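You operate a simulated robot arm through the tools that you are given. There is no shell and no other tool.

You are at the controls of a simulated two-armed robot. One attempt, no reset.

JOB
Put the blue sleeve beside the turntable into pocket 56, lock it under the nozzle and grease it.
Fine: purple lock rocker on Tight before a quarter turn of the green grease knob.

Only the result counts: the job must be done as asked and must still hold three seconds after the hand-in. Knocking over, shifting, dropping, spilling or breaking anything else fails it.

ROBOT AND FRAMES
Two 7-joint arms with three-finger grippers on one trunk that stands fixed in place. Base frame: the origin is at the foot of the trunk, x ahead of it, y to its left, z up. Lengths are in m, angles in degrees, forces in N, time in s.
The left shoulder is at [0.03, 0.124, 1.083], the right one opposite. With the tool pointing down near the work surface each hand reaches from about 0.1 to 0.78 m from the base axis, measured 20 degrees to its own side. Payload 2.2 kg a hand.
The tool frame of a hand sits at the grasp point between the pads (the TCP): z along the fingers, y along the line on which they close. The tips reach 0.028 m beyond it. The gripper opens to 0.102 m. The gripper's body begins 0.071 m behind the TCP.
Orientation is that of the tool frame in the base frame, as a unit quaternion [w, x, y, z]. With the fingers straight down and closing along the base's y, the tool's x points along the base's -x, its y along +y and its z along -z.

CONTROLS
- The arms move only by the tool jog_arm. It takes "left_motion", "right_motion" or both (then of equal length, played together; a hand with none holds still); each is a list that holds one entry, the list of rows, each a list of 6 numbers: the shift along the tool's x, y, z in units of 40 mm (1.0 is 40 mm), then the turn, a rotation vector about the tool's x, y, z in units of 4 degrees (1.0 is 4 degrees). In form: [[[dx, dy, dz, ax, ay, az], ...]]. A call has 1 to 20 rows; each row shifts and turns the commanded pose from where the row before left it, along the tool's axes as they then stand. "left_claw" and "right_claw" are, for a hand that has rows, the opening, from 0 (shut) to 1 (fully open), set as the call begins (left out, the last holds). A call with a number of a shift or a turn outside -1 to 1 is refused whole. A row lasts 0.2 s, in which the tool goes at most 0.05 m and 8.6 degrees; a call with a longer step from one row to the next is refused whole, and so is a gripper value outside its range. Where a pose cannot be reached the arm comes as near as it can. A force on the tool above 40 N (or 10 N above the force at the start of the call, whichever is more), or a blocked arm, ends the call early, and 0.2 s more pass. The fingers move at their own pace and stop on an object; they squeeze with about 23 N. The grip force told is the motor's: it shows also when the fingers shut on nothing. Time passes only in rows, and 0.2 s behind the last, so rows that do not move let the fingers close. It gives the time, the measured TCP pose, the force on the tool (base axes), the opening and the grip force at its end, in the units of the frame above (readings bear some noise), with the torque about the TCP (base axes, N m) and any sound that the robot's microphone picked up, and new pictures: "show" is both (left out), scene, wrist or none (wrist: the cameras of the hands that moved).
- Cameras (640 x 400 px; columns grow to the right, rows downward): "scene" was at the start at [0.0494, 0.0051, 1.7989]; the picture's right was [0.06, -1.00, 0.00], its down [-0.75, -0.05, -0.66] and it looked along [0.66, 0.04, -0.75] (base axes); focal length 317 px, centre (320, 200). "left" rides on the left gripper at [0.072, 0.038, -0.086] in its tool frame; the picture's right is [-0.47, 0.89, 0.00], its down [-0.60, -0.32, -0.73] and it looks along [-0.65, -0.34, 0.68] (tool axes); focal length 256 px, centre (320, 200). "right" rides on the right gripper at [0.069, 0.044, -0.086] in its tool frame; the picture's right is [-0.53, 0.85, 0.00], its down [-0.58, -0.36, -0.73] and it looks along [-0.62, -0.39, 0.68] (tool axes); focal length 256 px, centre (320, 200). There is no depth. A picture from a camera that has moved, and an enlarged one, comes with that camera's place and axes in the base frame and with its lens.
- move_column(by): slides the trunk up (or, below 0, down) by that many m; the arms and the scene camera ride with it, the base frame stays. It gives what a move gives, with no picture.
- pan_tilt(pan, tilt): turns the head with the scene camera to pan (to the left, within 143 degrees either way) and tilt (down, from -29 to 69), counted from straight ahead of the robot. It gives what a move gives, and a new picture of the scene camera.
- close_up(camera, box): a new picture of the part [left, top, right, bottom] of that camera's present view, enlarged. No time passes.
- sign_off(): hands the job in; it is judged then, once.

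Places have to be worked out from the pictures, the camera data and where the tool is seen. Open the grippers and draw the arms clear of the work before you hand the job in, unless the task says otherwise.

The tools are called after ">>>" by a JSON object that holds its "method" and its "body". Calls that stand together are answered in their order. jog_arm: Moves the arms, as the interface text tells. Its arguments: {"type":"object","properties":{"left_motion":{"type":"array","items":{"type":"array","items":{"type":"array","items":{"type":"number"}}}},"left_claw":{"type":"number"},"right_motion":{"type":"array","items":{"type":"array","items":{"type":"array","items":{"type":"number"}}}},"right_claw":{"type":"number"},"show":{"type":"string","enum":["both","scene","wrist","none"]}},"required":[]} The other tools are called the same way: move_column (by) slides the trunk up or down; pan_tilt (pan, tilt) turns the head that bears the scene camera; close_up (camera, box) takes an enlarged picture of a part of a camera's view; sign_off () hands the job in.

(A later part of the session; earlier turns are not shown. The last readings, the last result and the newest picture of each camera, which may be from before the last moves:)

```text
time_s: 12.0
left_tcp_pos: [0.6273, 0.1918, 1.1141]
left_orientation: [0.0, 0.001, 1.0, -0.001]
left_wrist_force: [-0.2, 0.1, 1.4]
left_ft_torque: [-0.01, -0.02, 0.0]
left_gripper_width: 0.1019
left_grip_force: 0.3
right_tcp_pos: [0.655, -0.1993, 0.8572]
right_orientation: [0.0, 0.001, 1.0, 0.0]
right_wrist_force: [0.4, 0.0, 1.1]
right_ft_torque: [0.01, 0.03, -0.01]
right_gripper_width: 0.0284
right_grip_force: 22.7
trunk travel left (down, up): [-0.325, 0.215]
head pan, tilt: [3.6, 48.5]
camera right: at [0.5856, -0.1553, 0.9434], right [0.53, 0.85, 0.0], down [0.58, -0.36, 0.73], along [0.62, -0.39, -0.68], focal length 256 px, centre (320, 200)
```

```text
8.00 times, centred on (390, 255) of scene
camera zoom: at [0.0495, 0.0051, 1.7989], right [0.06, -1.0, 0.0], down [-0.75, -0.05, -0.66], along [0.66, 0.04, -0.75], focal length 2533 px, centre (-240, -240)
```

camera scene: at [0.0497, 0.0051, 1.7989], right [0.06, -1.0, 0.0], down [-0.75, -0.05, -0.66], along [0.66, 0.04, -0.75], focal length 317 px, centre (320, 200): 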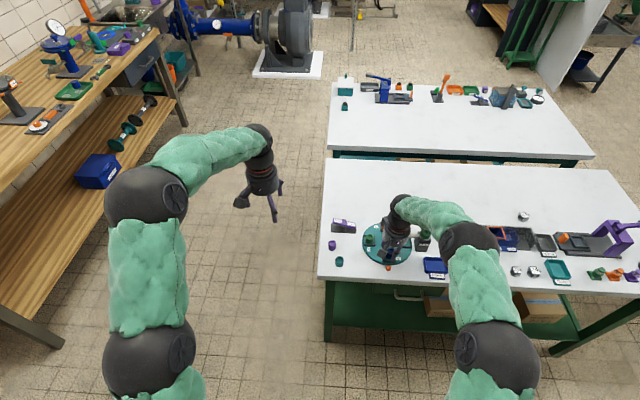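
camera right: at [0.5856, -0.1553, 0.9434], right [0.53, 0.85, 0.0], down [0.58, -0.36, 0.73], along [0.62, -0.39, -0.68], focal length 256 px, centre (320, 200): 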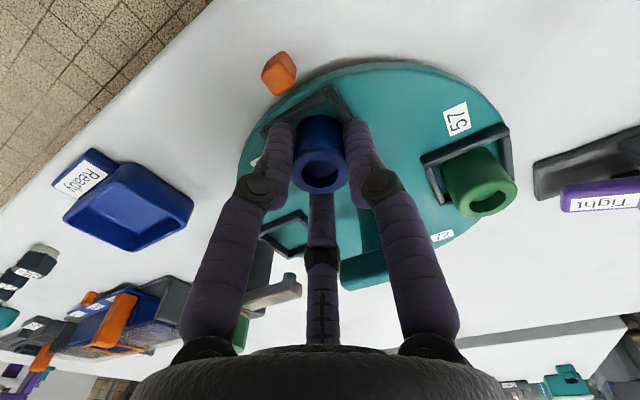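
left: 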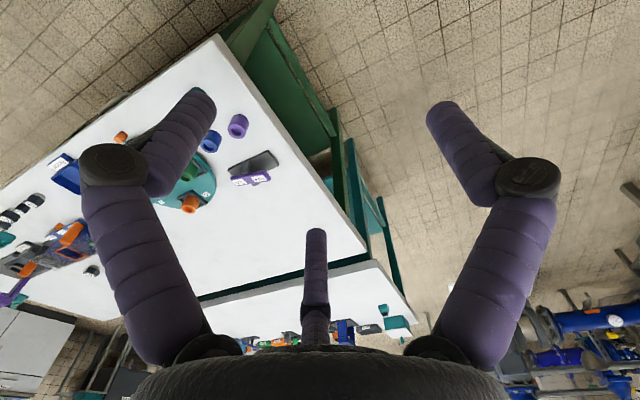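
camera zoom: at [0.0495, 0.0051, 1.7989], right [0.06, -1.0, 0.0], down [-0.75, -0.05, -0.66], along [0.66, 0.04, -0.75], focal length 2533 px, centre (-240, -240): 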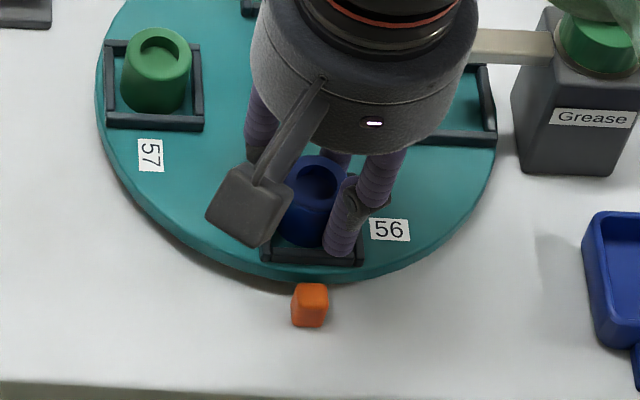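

The sleeve now hovers at rim height and still looks centred in the pocket. I keep descending in small steps and watch the vertical force.

>>> {"method": "jog_arm", "body": {"right_motion": [[[0, 0, 0.075, 0, 0, 0], [0, 0, 0.05, 0, 0, 0], [0, 0, 0, 0, 0, 0]]], "show": "none"}}

>>> {"method": "jog_arm", "body": {"right_motion": [[[0, 0, 0.05, 0, 0, 0], [0, 0, 0, 0, 0, 0]]], "show": "wrist"}}

>>> {"method": "close_up", "body": {"camera": "right", "box": [240, 50, 400, 170]}}

>>> {"method": "close_up", "body": {"camera": "scene", "box": [370, 230, 410, 280]}}

```text
time_s: 12.8
left_tcp_pos: [0.6266, 0.1934, 1.1141]
left_orientation: [0.0, 0.0, 1.0, 0.001]
left_wrist_force: [-0.4, 0.2, 0.1]
left_ft_torque: [0.0, -0.04, 0.03]
left_gripper_width: 0.1018
left_grip_force: 0.1
right_tcp_pos: [0.6567, -0.2007, 0.8568]
right_orientation: [0.003, 0.002, 1.0, -0.001]
right_wrist_force: [-2.1, 2.0, 27.7]
right_ft_torque: [-0.23, 0.51, 0.06]
right_gripper_width: 0.0282
right_grip_force: 22.6
trunk travel left (down, up): [-0.325, 0.215]
head pan, tilt: [3.6, 48.5]
```

```text
time_s: 13.5
left_tcp_pos: [0.6275, 0.193, 1.1132]
left_orientation: [0.001, 0.001, 1.0, -0.001]
left_wrist_force: [0.2, -0.1, 0.9]
left_ft_torque: [0.03, 0.03, 0.01]
left_gripper_width: 0.102
left_grip_force: 0.1
right_tcp_pos: [0.6567, -0.2007, 0.8571]
right_orientation: [0.003, 0.001, 1.0, 0.0]
right_wrist_force: [-9.5, 1.2, 16.9]
right_ft_torque: [-0.18, 0.85, 0.05]
right_gripper_width: 0.0284
right_grip_force: 22.5
trunk travel left (down, up): [-0.325, 0.215]
head pan, tilt: [3.6, 48.5]
stopped in row 2 (right hand): the force on the tool passed its limit at 40 N (the readings are from after the stop); the commanded pose is now the measured one
camera right: at [0.5868, -0.156, 0.9417], right [0.54, 0.84, 0.0], down [0.57, -0.36, 0.73], along [0.62, -0.39, -0.68], focal length 256 px, centre (320, 200)
```

right: 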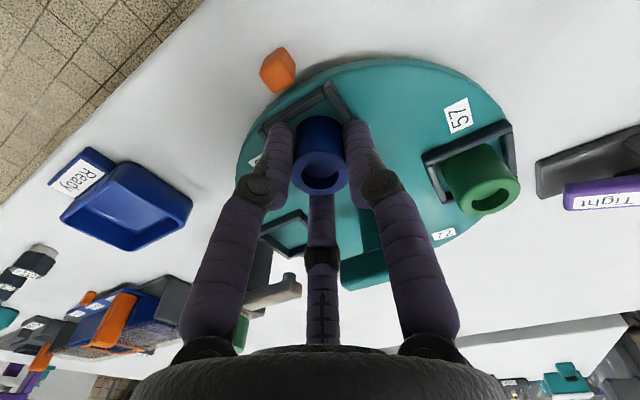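

```text
3.33 times, centred on (320, 110) of right
camera zoom: at [0.5868, -0.156, 0.9417], right [0.54, 0.84, 0.0], down [0.57, -0.36, 0.73], along [0.62, -0.39, -0.68], focal length 853 px, centre (320, 500)
```

zoom: 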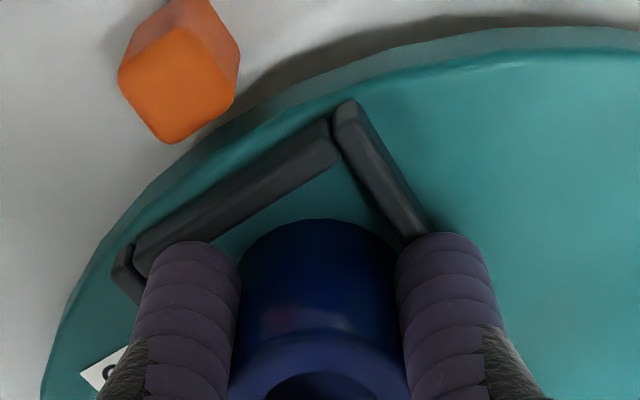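

```text
8.00 times, centred on (390, 255) of scene
camera zoom: at [0.0474, 0.0055, 1.7988], right [0.06, -1.0, 0.0], down [-0.75, -0.05, -0.66], along [0.66, 0.04, -0.75], focal length 2533 px, centre (-240, -240)
```

zoom: 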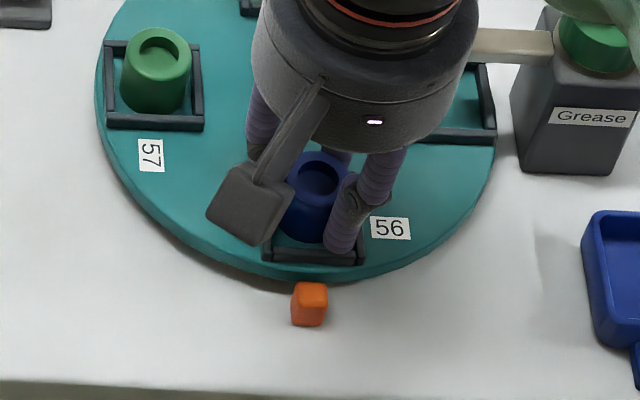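

Contact stopped the descent at tool z≈0.857; the torque points to a fingertip touching the pocket's front rim rather than the sleeve itself. I relieve the force by backing up 1.5 mm, and bring the left hand down beside the bench so its camera gives a low side view of the pocket.

>>> {"method": "jog_arm", "body": {"right_motion": [[[0.04, 0, -0.04, 0, 0, 0], [0, 0, 0, 0, 0, 0]]], "show": "none"}}

>>> {"method": "jog_arm", "body": {"left_motion": [[[0.117, -0.1375, 0.892, 0, 0, 0], [0.117, -0.1375, 0.892, 0, 0, 0], [0.117, -0.1375, 0.892, 0, 0, 0], [0.117, -0.1375, 0.892, 0, 0, 0], [0.117, -0.1375, 0.892, 0, 0, 0], [0.117, -0.1375, 0.892, 0, 0, 0], [0, 0, 0, 0, 0, 1], [0, 0, 0, 0, 0, 1], [0, 0, 0, 0, 0, 1], [0, 0, 0, 0, 0, 1], [0, 0, 0, 0, 0, 1], [0, 0, 0, 0, 0, 1], [0, 0, 0, 0, 0, 1], [0, 0, 0, 0, 0, 1], [0, 0, 0, 0, 0, 1]]], "show": "both"}}

```text
time_s: 14.1
left_tcp_pos: [0.6281, 0.1926, 1.115]
left_orientation: [0.0, 0.0, 1.0, -0.001]
left_wrist_force: [0.8, 0.1, -0.1]
left_ft_torque: [-0.01, -0.01, -0.02]
left_gripper_width: 0.1018
left_grip_force: 0.2
right_tcp_pos: [0.6572, -0.2014, 0.8561]
right_orientation: [0.004, 0.001, 1.0, 0.0]
right_wrist_force: [1.2, 1.0, 6.3]
right_ft_torque: [-0.03, 0.09, 0.05]
right_gripper_width: 0.0282
right_grip_force: 22.6
trunk travel left (down, up): [-0.325, 0.215]
head pan, tilt: [3.6, 48.5]
```

```text
time_s: 17.3
left_tcp_pos: [0.6, 0.1601, 0.9004]
left_orientation: [0.0, 0.31, 0.951, 0.0]
left_wrist_force: [-0.2, 0.4, -0.1]
left_ft_torque: [0.03, 0.03, 0.01]
left_gripper_width: 0.1019
left_grip_force: 0.1
right_tcp_pos: [0.6561, -0.201, 0.8569]
right_orientation: [0.003, 0.002, 1.0, -0.001]
right_wrist_force: [1.6, -0.5, 7.9]
right_ft_torque: [-0.11, 0.13, -0.06]
right_gripper_width: 0.028
right_grip_force: 22.9
trunk travel left (down, up): [-0.325, 0.215]
head pan, tilt: [3.6, 48.5]
camera scene: at [0.0489, 0.0054, 1.7989], right [0.06, -1.0, 0.0], down [-0.75, -0.05, -0.66], along [0.66, 0.04, -0.75], focal length 317 px, centre (320, 200)
camera left: at [0.5645, 0.233, 0.9865], right [0.9, 0.44, 0.0], down [0.3, -0.61, 0.73], along [0.32, -0.66, -0.68], focal length 256 px, centre (320, 200)
```

scene: 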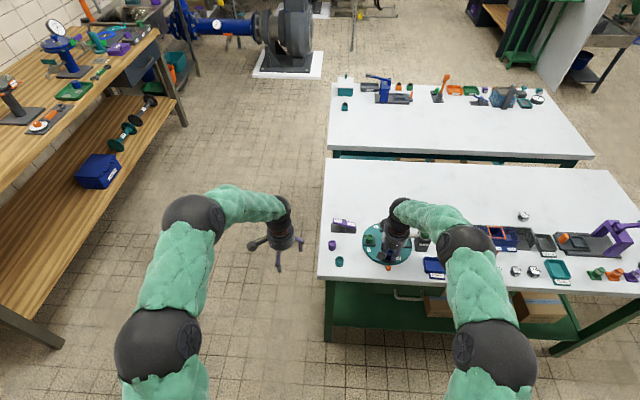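
left: 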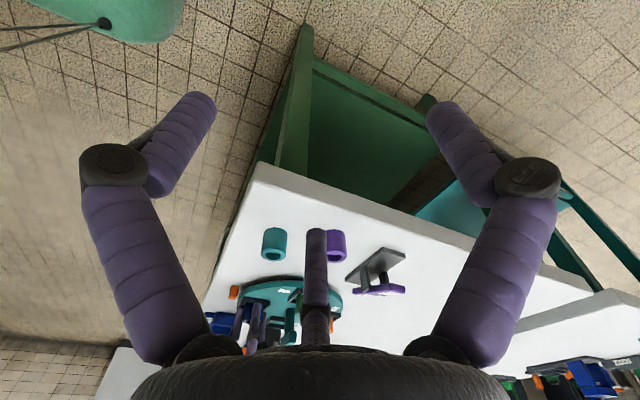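

The left camera now has a low side view of the table. I enlarge the area with the held sleeve and pocket 56.

>>> {"method": "close_up", "body": {"camera": "left", "box": [200, 270, 310, 345]}}

>>> {"method": "close_up", "body": {"camera": "left", "box": [230, 280, 290, 320]}}

```text
5.33 times, centred on (255, 308) of left
camera zoom: at [0.5645, 0.233, 0.9865], right [0.9, 0.44, 0.0], down [0.3, -0.61, 0.73], along [0.32, -0.66, -0.68], focal length 1365 px, centre (667, -373)
```

zoom: 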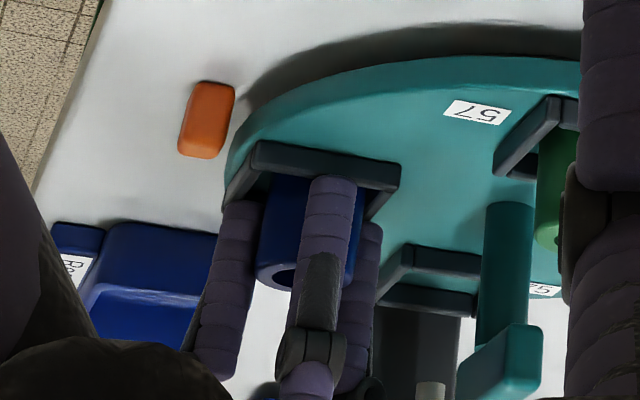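

```text
10.00 times, centred on (260, 300) of left
camera zoom: at [0.5645, 0.233, 0.9865], right [0.9, 0.44, 0.0], down [0.3, -0.61, 0.73], along [0.32, -0.66, -0.68], focal length 2560 px, centre (920, -800)
```

zoom: 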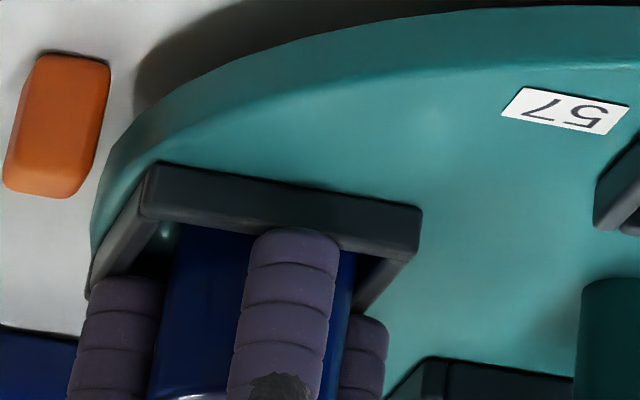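

The side view shows the sleeve's lower end inside pocket 56's walls, with one fingertip resting on the front rim, so the sleeve is safely captured. I raise 2 mm to unload the rim, then open slightly to let the sleeve settle.

>>> {"method": "jog_arm", "body": {"right_motion": [[[0, 0, -0.05, 0, 0, 0], [0, 0, 0, 0, 0, 0]]], "show": "none"}}

```text
time_s: 17.9
left_tcp_pos: [0.5994, 0.1591, 0.8986]
left_orientation: [0.0, 0.309, 0.951, 0.0]
left_wrist_force: [-0.2, -0.4, -0.2]
left_ft_torque: [-0.03, 0.03, 0.0]
left_gripper_width: 0.102
left_grip_force: 0.1
right_tcp_pos: [0.6554, -0.2011, 0.8563]
right_orientation: [0.002, 0.0, 1.0, 0.0]
right_wrist_force: [-0.5, -0.3, -1.1]
right_ft_torque: [-0.02, 0.02, 0.02]
right_gripper_width: 0.0279
right_grip_force: 23.0
trunk travel left (down, up): [-0.325, 0.215]
head pan, tilt: [3.6, 48.5]
```

The contact force is gone now. I open the fingers modestly to release the sleeve into the pocket.

>>> {"method": "jog_arm", "body": {"right_motion": [[[0, 0, 0, 0, 0, 0], [0, 0, 0, 0, 0, 0], [0, 0, 0, 0, 0, 0]]], "right_claw": 0.46, "show": "wrist"}}

>>> {"method": "close_up", "body": {"camera": "left", "box": [200, 270, 310, 345]}}

>>> {"method": "close_up", "body": {"camera": "scene", "box": [370, 230, 410, 280]}}

```text
time_s: 18.7
left_tcp_pos: [0.6002, 0.1593, 0.8998]
left_orientation: [0.0, 0.309, 0.951, 0.0]
left_wrist_force: [-0.2, -0.1, 0.1]
left_ft_torque: [-0.01, -0.03, 0.01]
left_gripper_width: 0.1021
left_grip_force: 0.0
right_tcp_pos: [0.6559, -0.2012, 0.8577]
right_orientation: [0.003, 0.001, 1.0, 0.0]
right_wrist_force: [0.3, 0.4, 0.7]
right_ft_torque: [0.0, 0.0, 0.0]
right_gripper_width: 0.0471
right_grip_force: 0.0
trunk travel left (down, up): [-0.325, 0.215]
head pan, tilt: [3.6, 48.5]
camera right: at [0.5861, -0.1567, 0.943], right [0.54, 0.84, 0.0], down [0.57, -0.36, 0.73], along [0.62, -0.39, -0.68], focal length 256 px, centre (320, 200)
```

right: 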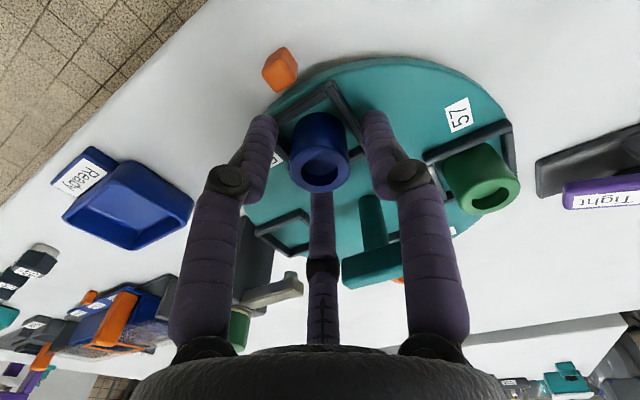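

```text
5.33 times, centred on (255, 308) of left
camera zoom: at [0.5646, 0.2329, 0.9863], right [0.9, 0.44, 0.0], down [0.3, -0.61, 0.73], along [0.32, -0.66, -0.68], focal length 1365 px, centre (667, -373)
```

zoom: 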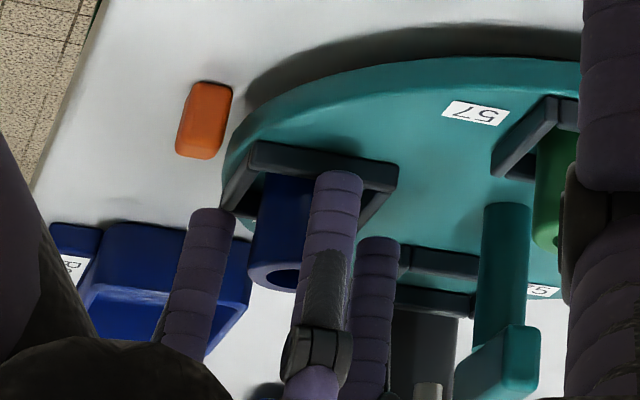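

```text
8.00 times, centred on (390, 255) of scene
camera zoom: at [0.0494, 0.0051, 1.7989], right [0.06, -1.0, 0.0], down [-0.75, -0.05, -0.66], along [0.66, 0.04, -0.75], focal length 2533 px, centre (-240, -240)
```

zoom: 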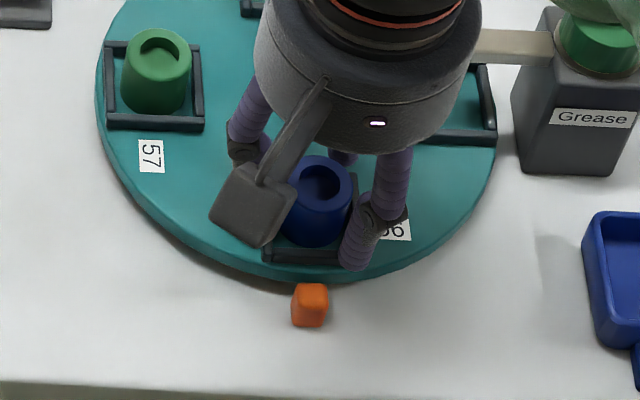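

The sleeve is released and appears to stand inside pocket 56. I raise the right hand straight up 80 mm and check.

>>> {"method": "jog_arm", "body": {"right_motion": [[[0, 0, -0.3, 0, 0, 0], [0, 0, -0.7, 0, 0, 0], [0, 0, -1, 0, 0, 0], [0, 0, 0, 0, 0, 0]]], "show": "both"}}

>>> {"method": "close_up", "body": {"camera": "left", "box": [200, 270, 310, 345]}}

>>> {"method": "close_up", "body": {"camera": "right", "box": [220, 20, 460, 200]}}

>>> {"method": "close_up", "body": {"camera": "scene", "box": [360, 215, 420, 275]}}

```text
time_s: 19.7
left_tcp_pos: [0.6002, 0.1602, 0.8999]
left_orientation: [0.0, 0.308, 0.951, 0.0]
left_wrist_force: [0.5, 0.6, -0.6]
left_ft_torque: [0.02, 0.01, 0.02]
left_gripper_width: 0.1021
left_grip_force: 0.1
right_tcp_pos: [0.6555, -0.1998, 0.9403]
right_orientation: [0.003, 0.0, 1.0, 0.0]
right_wrist_force: [-0.1, 0.0, 0.6]
right_ft_torque: [0.01, 0.01, -0.02]
right_gripper_width: 0.0468
right_grip_force: 0.0
trunk travel left (down, up): [-0.325, 0.215]
head pan, tilt: [3.6, 48.5]
camera scene: at [0.0503, 0.0048, 1.7988], right [0.06, -1.0, 0.0], down [-0.75, -0.05, -0.66], along [0.66, 0.04, -0.75], focal length 317 px, centre (320, 200)
camera right: at [0.5856, -0.1552, 1.025], right [0.54, 0.84, 0.0], down [0.57, -0.37, 0.73], along [0.62, -0.39, -0.68], focal length 256 px, centre (320, 200)
```

scene: 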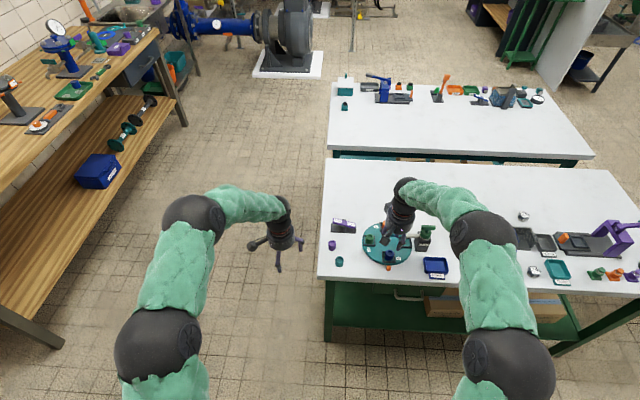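
right: 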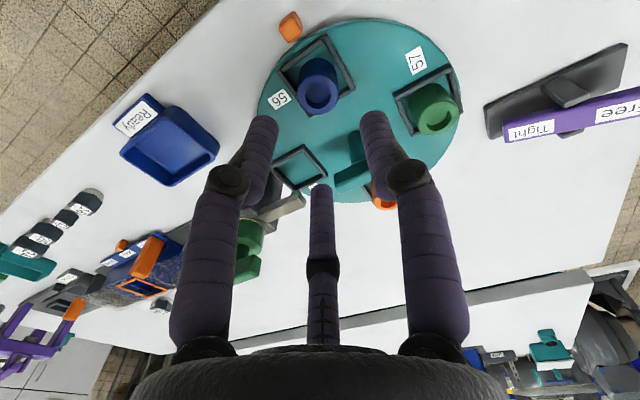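

```text
5.33 times, centred on (255, 308) of left
camera zoom: at [0.5651, 0.2327, 0.986], right [0.9, 0.44, 0.0], down [0.3, -0.61, 0.73], along [0.32, -0.66, -0.68], focal length 1365 px, centre (667, -373)
```

zoom: 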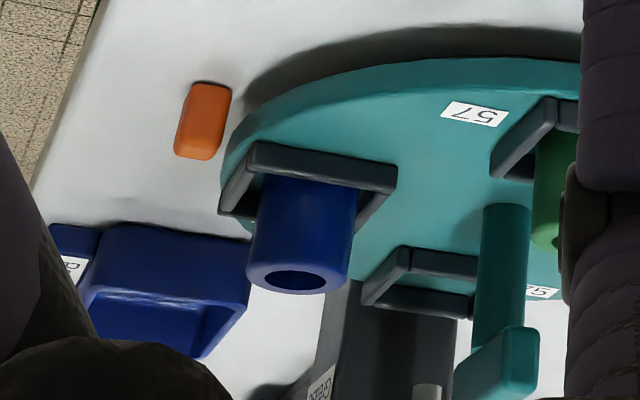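

```text
2.22 times, centred on (340, 110) of right
camera zoom: at [0.5856, -0.1552, 1.025], right [0.54, 0.84, 0.0], down [0.57, -0.37, 0.73], along [0.62, -0.39, -0.68], focal length 569 px, centre (276, 400)
```

zoom: 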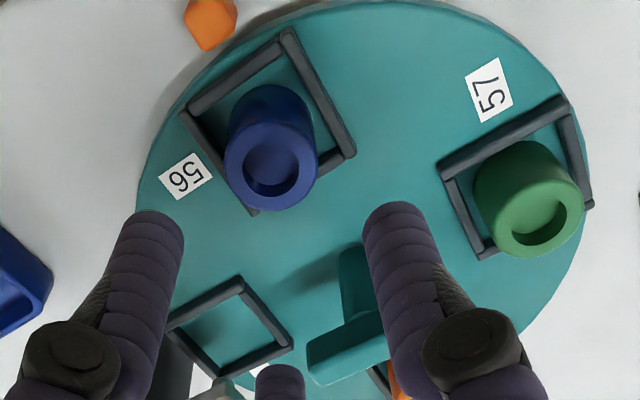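

```text
6.67 times, centred on (390, 245) of scene
camera zoom: at [0.0503, 0.0048, 1.7988], right [0.06, -1.0, 0.0], down [-0.75, -0.05, -0.66], along [0.66, 0.04, -0.75], focal length 2111 px, centre (-147, -100)
```

zoom: 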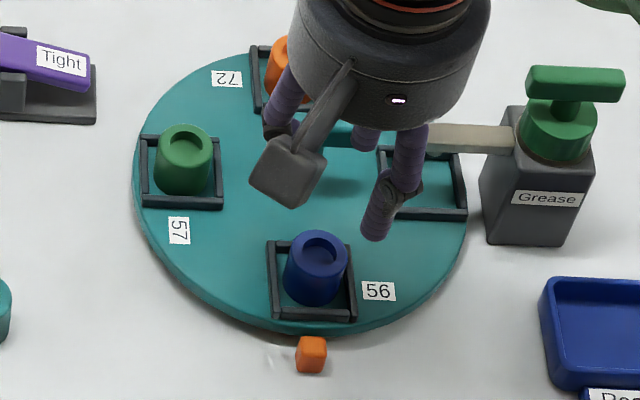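

Blue sleeve stands upright in pocket 56. Next I enlarge the rocker from all cameras to locate its ends and confirm its present state.

>>> {"method": "close_up", "body": {"camera": "left", "box": [330, 235, 420, 305]}}

>>> {"method": "close_up", "body": {"camera": "right", "box": [470, 30, 640, 160]}}

>>> {"method": "close_up", "body": {"camera": "scene", "box": [324, 212, 364, 237]}}

```text
5.71 times, centred on (375, 270) of left
camera zoom: at [0.5651, 0.2327, 0.986], right [0.9, 0.44, 0.0], down [0.3, -0.61, 0.73], along [0.32, -0.66, -0.68], focal length 1463 px, centre (6, -200)
```

zoom: 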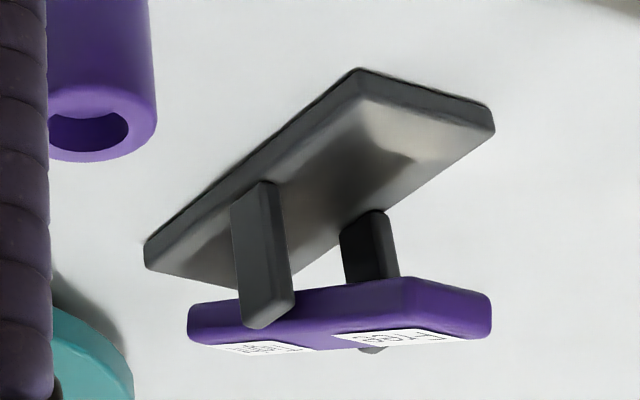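

```text
3.08 times, centred on (555, 95) of right
camera zoom: at [0.5856, -0.1552, 1.025], right [0.54, 0.84, 0.0], down [0.57, -0.37, 0.73], along [0.62, -0.39, -0.68], focal length 788 px, centre (-403, 523)
```

zoom: 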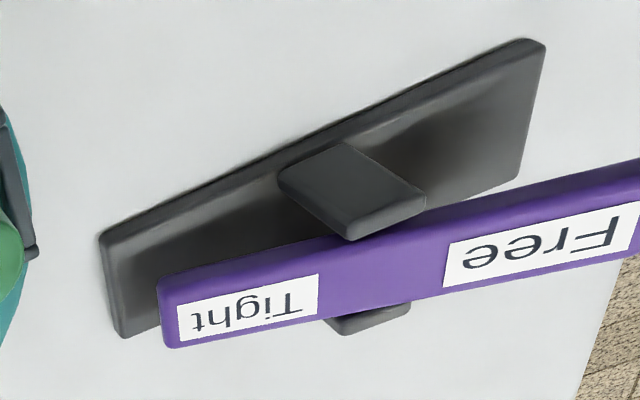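

```text
16.00 times, centred on (344, 224) of scene
camera zoom: at [0.0503, 0.0048, 1.7988], right [0.06, -1.0, 0.0], down [-0.75, -0.05, -0.66], along [0.66, 0.04, -0.75], focal length 5066 px, centre (-64, -192)
```

zoom: 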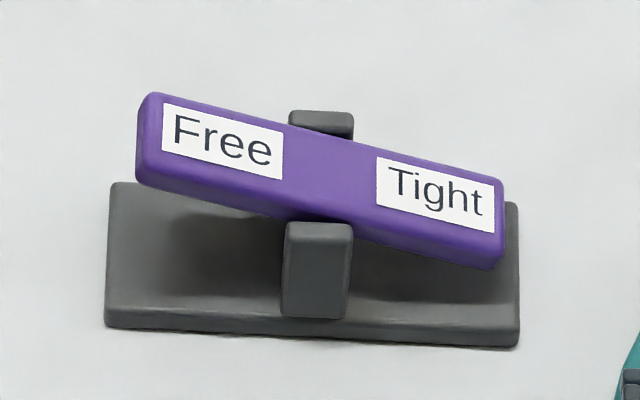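

Rocker pivot is at about (0.779,-0.042,0.848), with the Free end (y≈-0.005) raised to z≈0.86 and Tight end down, so I believe the table is locked. I will use the left hand, shut, to press the Free end: first raise it and tilt its fingers 25° forward for reach.

>>> {"method": "jog_arm", "body": {"left_motion": [[[0, 0, -0.75, 0, 0, 0], [0, 0, -0.75, 0, 0, 0], [0, 0, 0, -0.391, -0.803, 0], [0, 0, 0, -0.391, -0.803, 0], [0, 0, 0, -0.391, -0.803, 0], [0, 0, 0, -0.391, -0.803, 0], [0, 0, 0, -0.391, -0.803, 0], [0, 0, 0, -0.391, -0.803, 0], [0, 0, 0, -0.391, -0.803, 0], [0, 0, 0, 0, 0, 0]]], "left_claw": 0, "show": "wrist"}}

```text
time_s: 21.9
left_tcp_pos: [0.5996, 0.159, 0.9594]
left_orientation: [0.215, 0.302, 0.928, 0.029]
left_wrist_force: [0.4, -0.7, -0.2]
left_ft_torque: [0.0, 0.02, -0.03]
left_gripper_width: 0.0022
left_grip_force: 23.7
right_tcp_pos: [0.6566, -0.1991, 0.9397]
right_orientation: [0.003, 0.001, 1.0, 0.0]
right_wrist_force: [-1.0, -0.1, 0.3]
right_ft_torque: [0.0, 0.01, 0.0]
right_gripper_width: 0.0471
right_grip_force: 0.0
trunk travel left (down, up): [-0.325, 0.215]
head pan, tilt: [3.6, 48.5]
camera left: at [0.5331, 0.2379, 1.0168], right [0.82, 0.46, 0.34], down [-0.04, -0.55, 0.83], along [0.57, -0.7, -0.43], focal length 256 px, centre (320, 200)
```

left: 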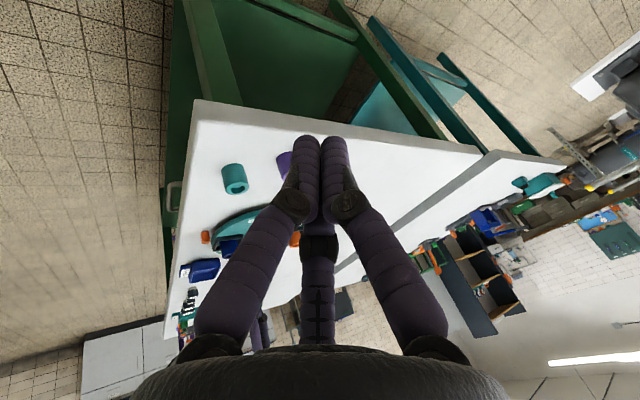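

The tilt is as intended. I now move the left hand over the rocker's Free end, stopping with the tips at about z≈0.905.

>>> {"method": "jog_arm", "body": {"left_motion": [[[-0.728, -0.172, 0.389, 0, 0, 0], [-0.728, -0.172, 0.389, 0, 0, 0], [-0.728, -0.172, 0.389, 0, 0, 0], [-0.728, -0.172, 0.389, 0, 0, 0], [-0.728, -0.172, 0.389, 0, 0, 0], [-0.728, -0.172, 0.389, 0, 0, 0], [-0.728, -0.172, 0.389, 0, 0, 0], [0, 0, 0, 0, 0, 0]]], "show": "both"}}

>>> {"method": "close_up", "body": {"camera": "scene", "box": [312, 185, 392, 255]}}

```text
time_s: 23.7
left_tcp_pos: [0.7678, -0.0073, 0.9292]
left_orientation: [0.214, 0.302, 0.929, 0.029]
left_wrist_force: [-0.8, 0.8, 0.7]
left_ft_torque: [-0.01, 0.0, 0.03]
left_gripper_width: 0.0024
left_grip_force: 22.8
right_tcp_pos: [0.6547, -0.199, 0.9395]
right_orientation: [0.003, 0.001, 1.0, -0.001]
right_wrist_force: [0.5, -0.4, 0.6]
right_ft_torque: [-0.02, 0.0, 0.0]
right_gripper_width: 0.0468
right_grip_force: 0.0
trunk travel left (down, up): [-0.325, 0.215]
head pan, tilt: [3.6, 48.5]
camera scene: at [0.0486, 0.0059, 1.799], right [0.06, -1.0, 0.0], down [-0.75, -0.05, -0.66], along [0.66, 0.04, -0.75], focal length 317 px, centre (320, 200)
camera left: at [0.7009, 0.0719, 0.987], right [0.82, 0.46, 0.34], down [-0.04, -0.55, 0.83], along [0.57, -0.7, -0.43], focal length 256 px, centre (320, 200)
```

scene: 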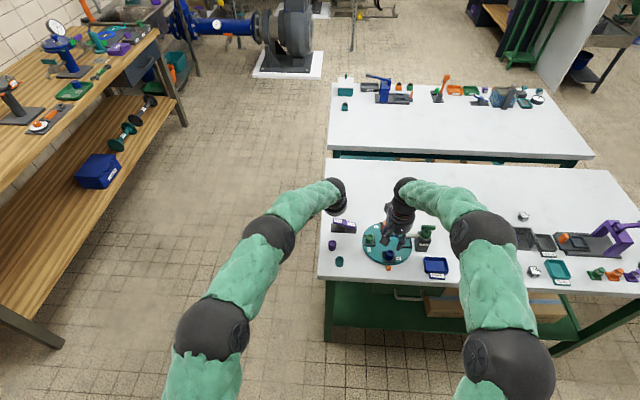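
left: 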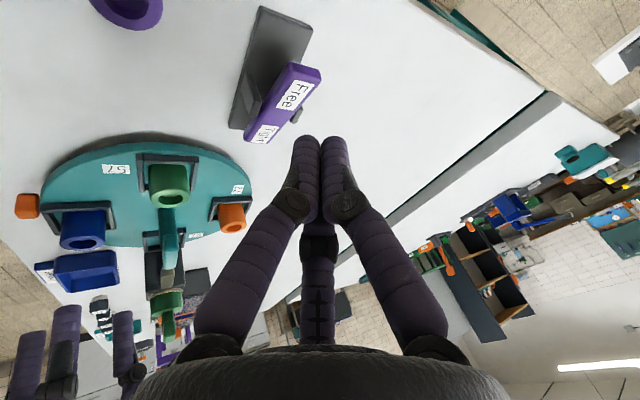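

```text
5.71 times, centred on (352, 220) of scene
camera zoom: at [0.0486, 0.0059, 1.799], right [0.06, -1.0, 0.0], down [-0.75, -0.05, -0.66], along [0.66, 0.04, -0.75], focal length 1809 px, centre (137, 86)
```

zoom: 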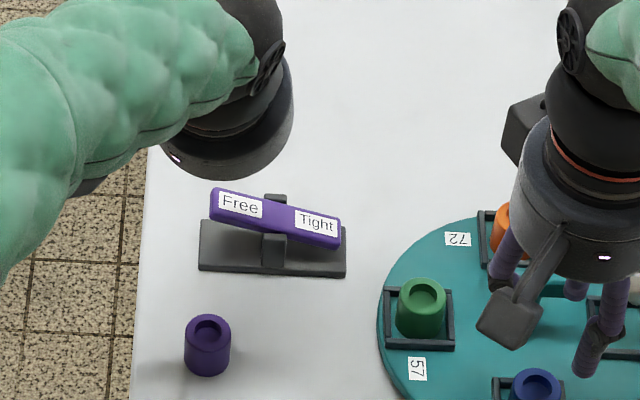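

The tips are now at about (0.7795,-0.009,0.904), directly above the raised Free end (top there ≈0.860). I descend straight down 36 mm, then look.

>>> {"method": "jog_arm", "body": {"left_motion": [[[0.171, -0.083, 0.408, 0, 0, 0], [0.171, -0.083, 0.408, 0, 0, 0], [0, 0, 0, 0, 0, 0]]], "show": "wrist"}}

>>> {"method": "close_up", "body": {"camera": "left", "box": [220, 20, 400, 160]}}

>>> {"method": "close_up", "body": {"camera": "right", "box": [470, 30, 640, 160]}}

>>> {"method": "close_up", "body": {"camera": "scene", "box": [324, 200, 372, 240]}}

```text
time_s: 24.5
left_tcp_pos: [0.7652, -0.0077, 0.8925]
left_orientation: [0.215, 0.302, 0.928, 0.03]
left_wrist_force: [0.6, -0.1, 0.2]
left_ft_torque: [0.0, 0.03, -0.04]
left_gripper_width: 0.0024
left_grip_force: 23.4
right_tcp_pos: [0.6563, -0.2001, 0.9403]
right_orientation: [0.002, 0.002, 1.0, 0.0]
right_wrist_force: [0.1, 0.2, 0.0]
right_ft_torque: [-0.02, -0.02, 0.0]
right_gripper_width: 0.0469
right_grip_force: 0.2
trunk travel left (down, up): [-0.325, 0.215]
head pan, tilt: [3.6, 48.5]
camera left: at [0.699, 0.0715, 0.9496], right [0.82, 0.46, 0.34], down [-0.04, -0.55, 0.83], along [0.57, -0.7, -0.43], focal length 256 px, centre (320, 200)
```

left: 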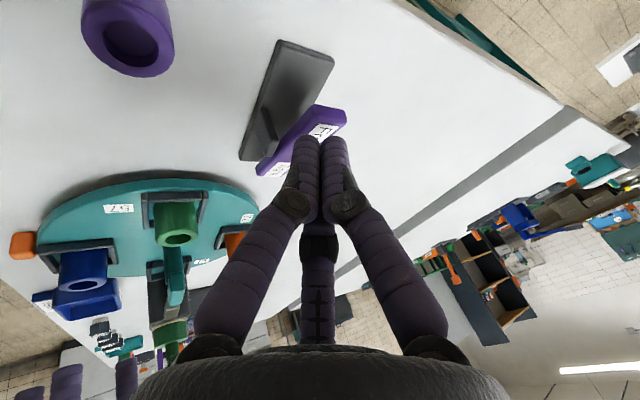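

```text
2.86 times, centred on (310, 90) of left
camera zoom: at [0.699, 0.0715, 0.9496], right [0.82, 0.46, 0.34], down [-0.04, -0.55, 0.83], along [0.57, -0.7, -0.43], focal length 731 px, centre (349, 514)
```

zoom: 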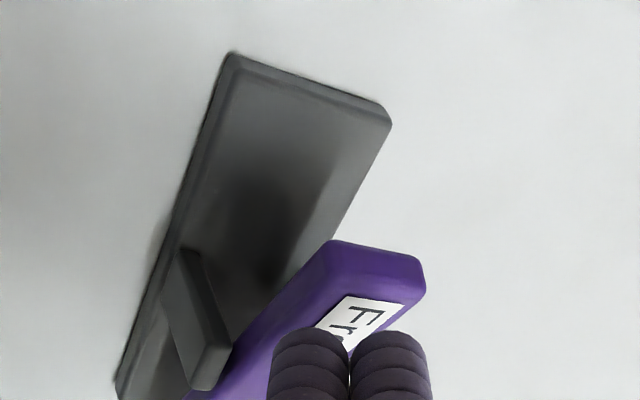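

```text
3.08 times, centred on (555, 95) of right
camera zoom: at [0.5852, -0.155, 1.0252], right [0.54, 0.84, 0.0], down [0.57, -0.36, 0.73], along [0.62, -0.39, -0.68], focal length 788 px, centre (-403, 523)
```

zoom: 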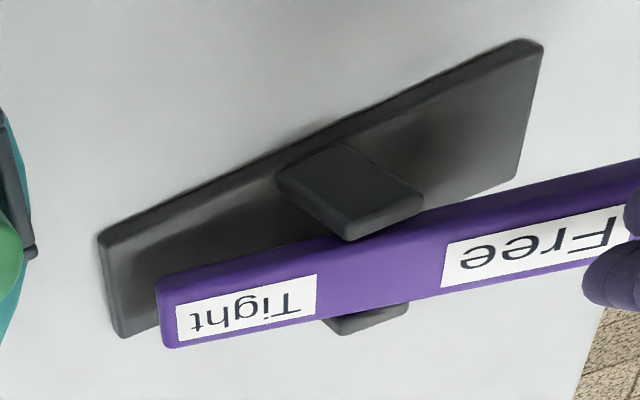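

```text
10.00 times, centred on (348, 220) of scene
camera zoom: at [0.0492, 0.0052, 1.7989], right [0.06, -1.0, 0.0], down [-0.75, -0.05, -0.66], along [0.66, 0.04, -0.75], focal length 3166 px, centre (40, 0)
```

zoom: 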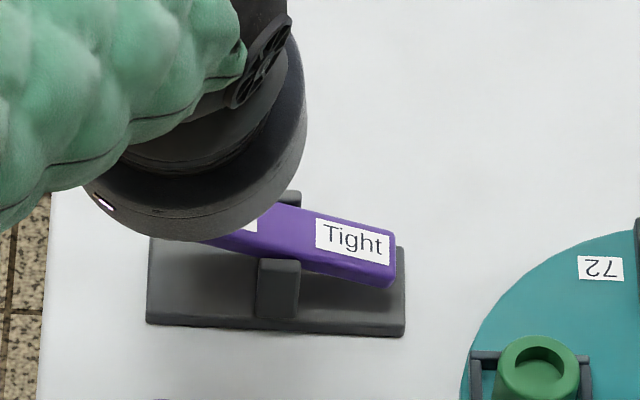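

Tips sit about 7 mm above the bar near the Free label. I press down 16 mm in small rows and read force and sound.

>>> {"method": "jog_arm", "body": {"left_motion": [[[0.038, -0.0185, 0.0906, 0, 0, 0], [0.038, -0.0185, 0.0906, 0, 0, 0], [0.038, -0.0185, 0.0906, 0, 0, 0], [0.038, -0.0185, 0.0906, 0, 0, 0]]], "show": "none"}}

>>> {"method": "close_up", "body": {"camera": "left", "box": [220, 20, 400, 160]}}

>>> {"method": "close_up", "body": {"camera": "right", "box": [470, 30, 640, 160]}}

>>> {"method": "close_up", "body": {"camera": "scene", "box": [324, 200, 372, 240]}}

```text
time_s: 25.5
left_tcp_pos: [0.7652, -0.0045, 0.8766]
left_orientation: [0.215, 0.302, 0.928, 0.03]
left_wrist_force: [-0.2, -0.3, 0.0]
left_ft_torque: [0.02, 0.0, -0.01]
left_gripper_width: 0.0022
left_grip_force: 22.8
right_tcp_pos: [0.6564, -0.2002, 0.94]
right_orientation: [0.002, 0.001, 1.0, 0.0]
right_wrist_force: [-0.3, 0.1, 0.2]
right_ft_torque: [0.01, -0.02, -0.02]
right_gripper_width: 0.0469
right_grip_force: 0.1
trunk travel left (down, up): [-0.325, 0.215]
head pan, tilt: [3.6, 48.5]
```

```text
2.86 times, centred on (310, 90) of left
camera zoom: at [0.6993, 0.0739, 0.935], right [0.82, 0.46, 0.34], down [-0.04, -0.55, 0.83], along [0.57, -0.7, -0.44], focal length 731 px, centre (349, 514)
```

zoom: 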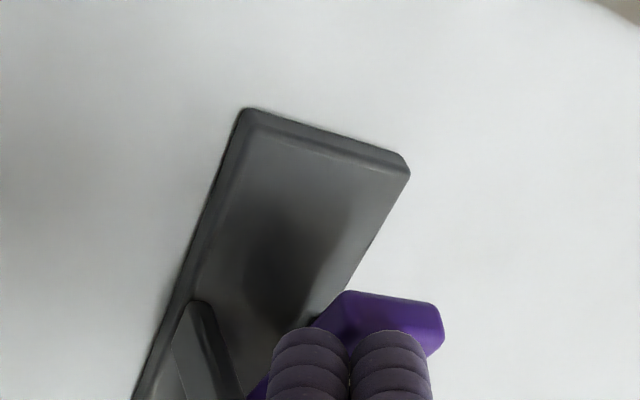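

```text
3.08 times, centred on (555, 95) of right
camera zoom: at [0.5852, -0.1549, 1.0252], right [0.54, 0.84, 0.0], down [0.57, -0.36, 0.73], along [0.62, -0.39, -0.68], focal length 788 px, centre (-403, 523)
```

zoom: 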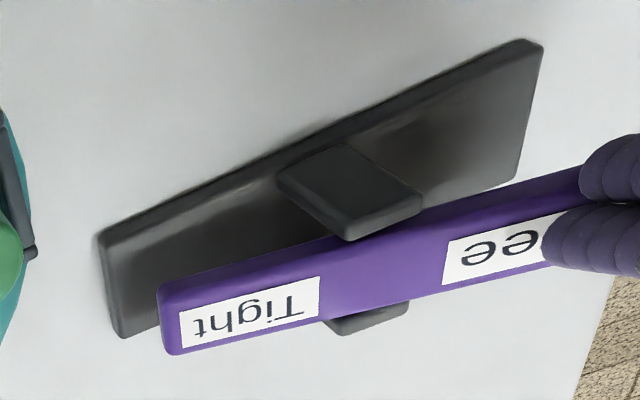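

```text
10.00 times, centred on (348, 220) of scene
camera zoom: at [0.0492, 0.0052, 1.7989], right [0.06, -1.0, 0.0], down [-0.75, -0.05, -0.66], along [0.66, 0.04, -0.75], focal length 3166 px, centre (40, 0)
```

zoom: 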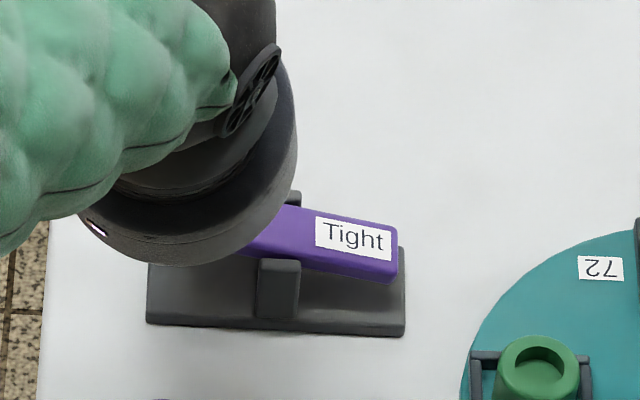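

The rocker has begun to move with almost no force. I keep pressing another 14 mm.

>>> {"method": "jog_arm", "body": {"left_motion": [[[0.038, -0.0185, 0.0906, 0, 0, 0], [0.038, -0.0185, 0.0906, 0, 0, 0], [0.038, -0.0185, 0.0906, 0, 0, 0], [0.019, -0.0093, 0.0453, 0, 0, 0]]], "show": "none"}}

>>> {"method": "close_up", "body": {"camera": "right", "box": [470, 30, 640, 160]}}

>>> {"method": "close_up", "body": {"camera": "scene", "box": [324, 200, 372, 240]}}

```text
time_s: 26.5
left_tcp_pos: [0.7678, -0.0048, 0.8637]
left_orientation: [0.215, 0.301, 0.929, 0.03]
left_wrist_force: [-2.0, 0.4, 2.1]
left_ft_torque: [-0.01, 0.03, -0.02]
left_gripper_width: 0.0022
left_grip_force: 23.4
right_tcp_pos: [0.6552, -0.1991, 0.9405]
right_orientation: [0.004, 0.0, 1.0, 0.0]
right_wrist_force: [1.1, 0.1, 0.2]
right_ft_torque: [0.01, 0.01, 0.0]
right_gripper_width: 0.047
right_grip_force: 0.1
trunk travel left (down, up): [-0.325, 0.215]
head pan, tilt: [3.6, 48.5]
```

```text
3.08 times, centred on (555, 95) of right
camera zoom: at [0.5852, -0.1551, 1.0252], right [0.54, 0.84, 0.0], down [0.57, -0.36, 0.73], along [0.62, -0.39, -0.68], focal length 788 px, centre (-403, 523)
```

zoom: 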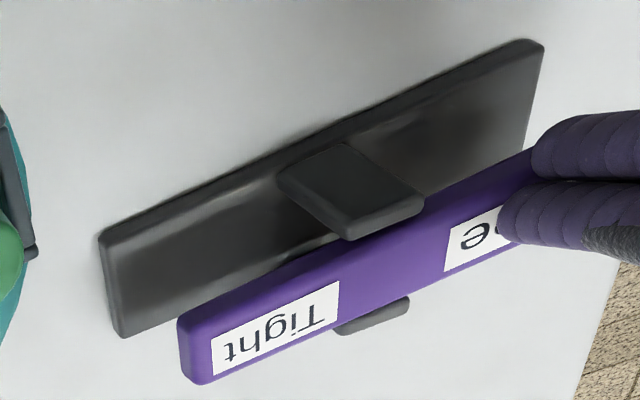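

```text
10.00 times, centred on (348, 220) of scene
camera zoom: at [0.0492, 0.005, 1.7989], right [0.06, -1.0, 0.0], down [-0.75, -0.05, -0.66], along [0.66, 0.04, -0.75], focal length 3166 px, centre (40, 0)
```

zoom: 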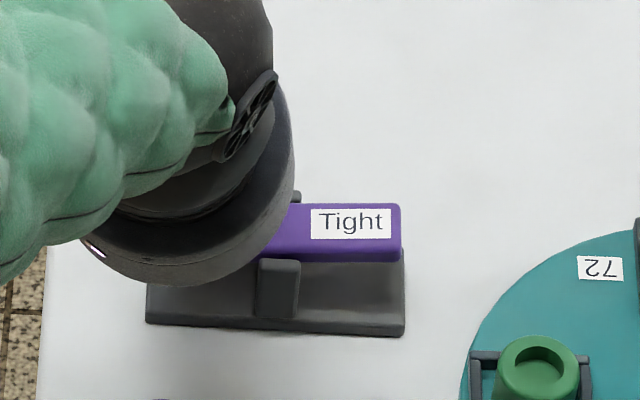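

The rocker is about level now and moves easily. I press on another 12 mm toward the Free stop.

>>> {"method": "jog_arm", "body": {"left_motion": [[[0.038, -0.0185, 0.0906, 0, 0, 0], [0.038, -0.0185, 0.0906, 0, 0, 0], [0.038, -0.0185, 0.0906, 0, 0, 0]]], "show": "none"}}

>>> {"method": "close_up", "body": {"camera": "right", "box": [470, 30, 640, 160]}}

>>> {"method": "close_up", "body": {"camera": "scene", "box": [324, 200, 372, 240]}}

```text
time_s: 27.3
left_tcp_pos: [0.7682, -0.0039, 0.8565]
left_orientation: [0.219, 0.3, 0.928, 0.031]
left_wrist_force: [-13.0, 2.6, 26.5]
left_ft_torque: [-0.33, 0.23, 0.16]
left_gripper_width: 0.0021
left_grip_force: 23.2
right_tcp_pos: [0.6525, -0.1997, 0.9432]
right_orientation: [0.004, 0.001, 1.0, 0.0]
right_wrist_force: [-0.1, 0.0, 0.3]
right_ft_torque: [-0.03, -0.02, 0.04]
right_gripper_width: 0.0468
right_grip_force: 0.1
trunk travel left (down, up): [-0.325, 0.215]
head pan, tilt: [3.6, 48.5]
```

```text
3.08 times, centred on (555, 95) of right
camera zoom: at [0.5823, -0.1546, 1.0273], right [0.54, 0.84, 0.0], down [0.57, -0.36, 0.74], along [0.62, -0.39, -0.68], focal length 788 px, centre (-403, 523)
```

zoom: 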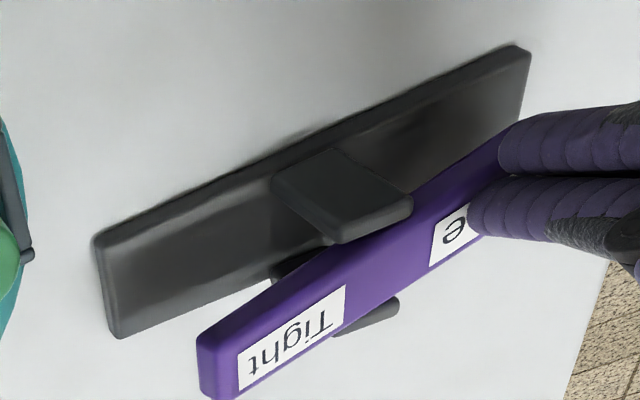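

```text
10.00 times, centred on (348, 220) of scene
camera zoom: at [0.044, 0.0056, 1.7994], right [0.06, -1.0, 0.0], down [-0.75, -0.05, -0.66], along [0.66, 0.04, -0.75], focal length 3166 px, centre (40, 0)
```

zoom: 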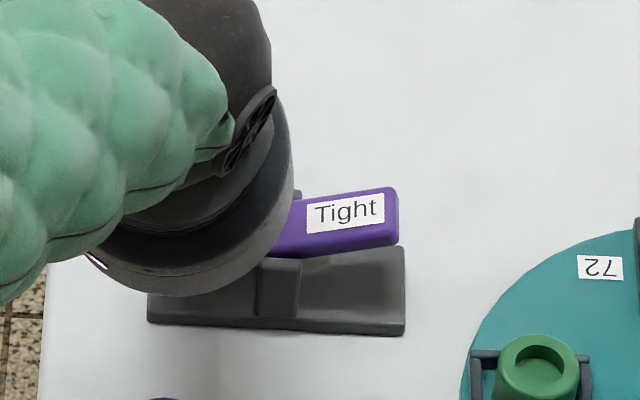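

Force rose to 26 N, so the rocker has hit its Free stop with the Tight end now raised. I lift the left hand 64 mm and confirm the rocker stays.

>>> {"method": "jog_arm", "body": {"left_motion": [[[-0.076, 0.037, -0.181, 0, 0, 0], [-0.19, 0.0925, -0.453, 0, 0, 0], [-0.342, 0.1665, -0.816, 0, 0, 0], [0, 0, 0, 0, 0, 0]]], "show": "both"}}

>>> {"method": "close_up", "body": {"camera": "left", "box": [200, 20, 380, 160]}}

>>> {"method": "close_up", "body": {"camera": "scene", "box": [320, 200, 440, 275]}}

```text
time_s: 28.3
left_tcp_pos: [0.768, -0.0038, 0.9143]
left_orientation: [0.213, 0.302, 0.929, 0.03]
left_wrist_force: [0.2, 0.4, 0.3]
left_ft_torque: [-0.03, 0.01, 0.01]
left_gripper_width: 0.002
left_grip_force: 23.7
right_tcp_pos: [0.6557, -0.2009, 0.9392]
right_orientation: [0.002, 0.0, 1.0, 0.0]
right_wrist_force: [-0.1, 0.2, 0.1]
right_ft_torque: [0.01, -0.01, -0.02]
right_gripper_width: 0.0469
right_grip_force: 0.0
trunk travel left (down, up): [-0.325, 0.215]
head pan, tilt: [3.6, 48.5]
camera scene: at [0.0499, 0.0048, 1.7988], right [0.06, -1.0, 0.0], down [-0.75, -0.05, -0.66], along [0.66, 0.04, -0.75], focal length 317 px, centre (320, 200)
camera left: at [0.7017, 0.0748, 0.972], right [0.82, 0.46, 0.34], down [-0.04, -0.55, 0.83], along [0.57, -0.7, -0.44], focal length 256 px, centre (320, 200)
```

scene: 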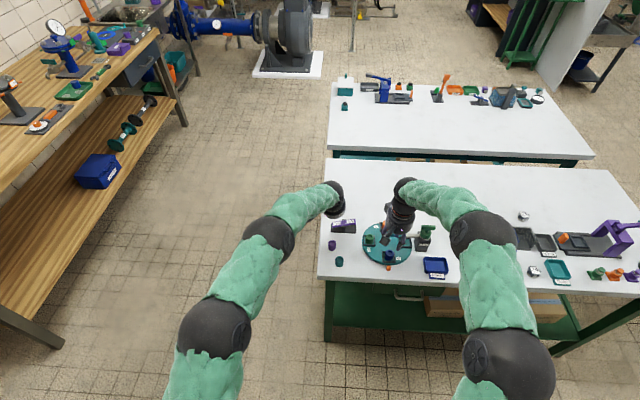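
left: 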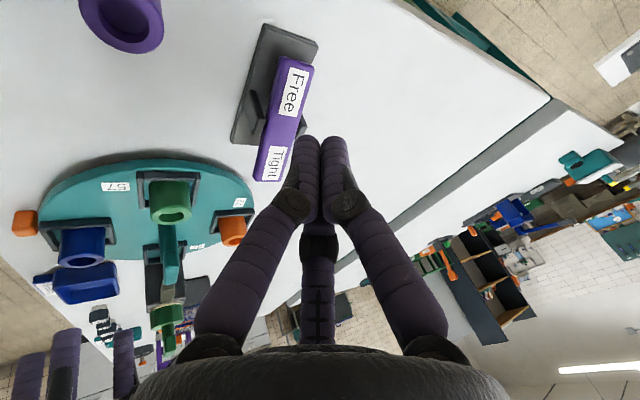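

```text
2.86 times, centred on (290, 90) of left
camera zoom: at [0.7017, 0.0748, 0.972], right [0.82, 0.46, 0.34], down [-0.04, -0.55, 0.83], along [0.57, -0.7, -0.44], focal length 731 px, centre (406, 514)
```

zoom: 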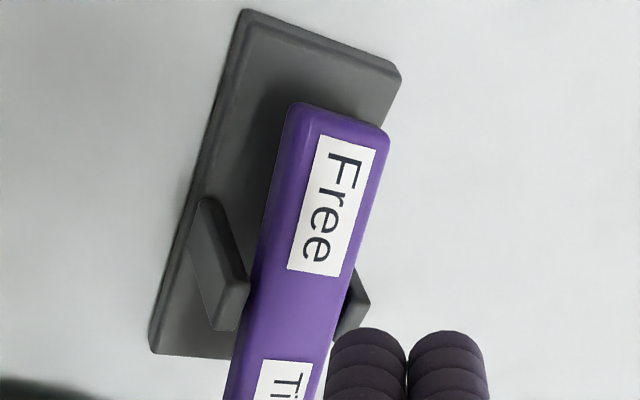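

```text
5.33 times, centred on (380, 238) of scene
camera zoom: at [0.0499, 0.0048, 1.7988], right [0.06, -1.0, 0.0], down [-0.75, -0.05, -0.66], along [0.66, 0.04, -0.75], focal length 1688 px, centre (0, 0)
```

zoom: 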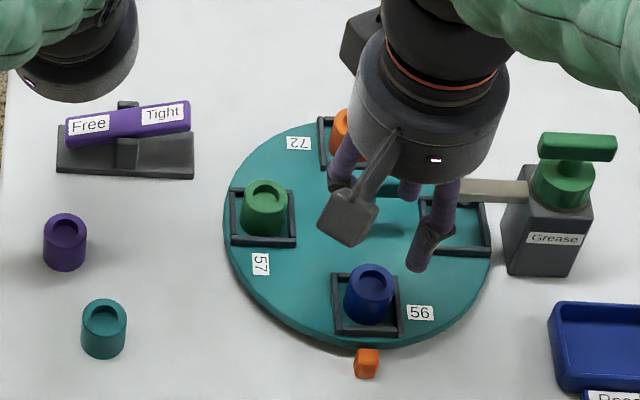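

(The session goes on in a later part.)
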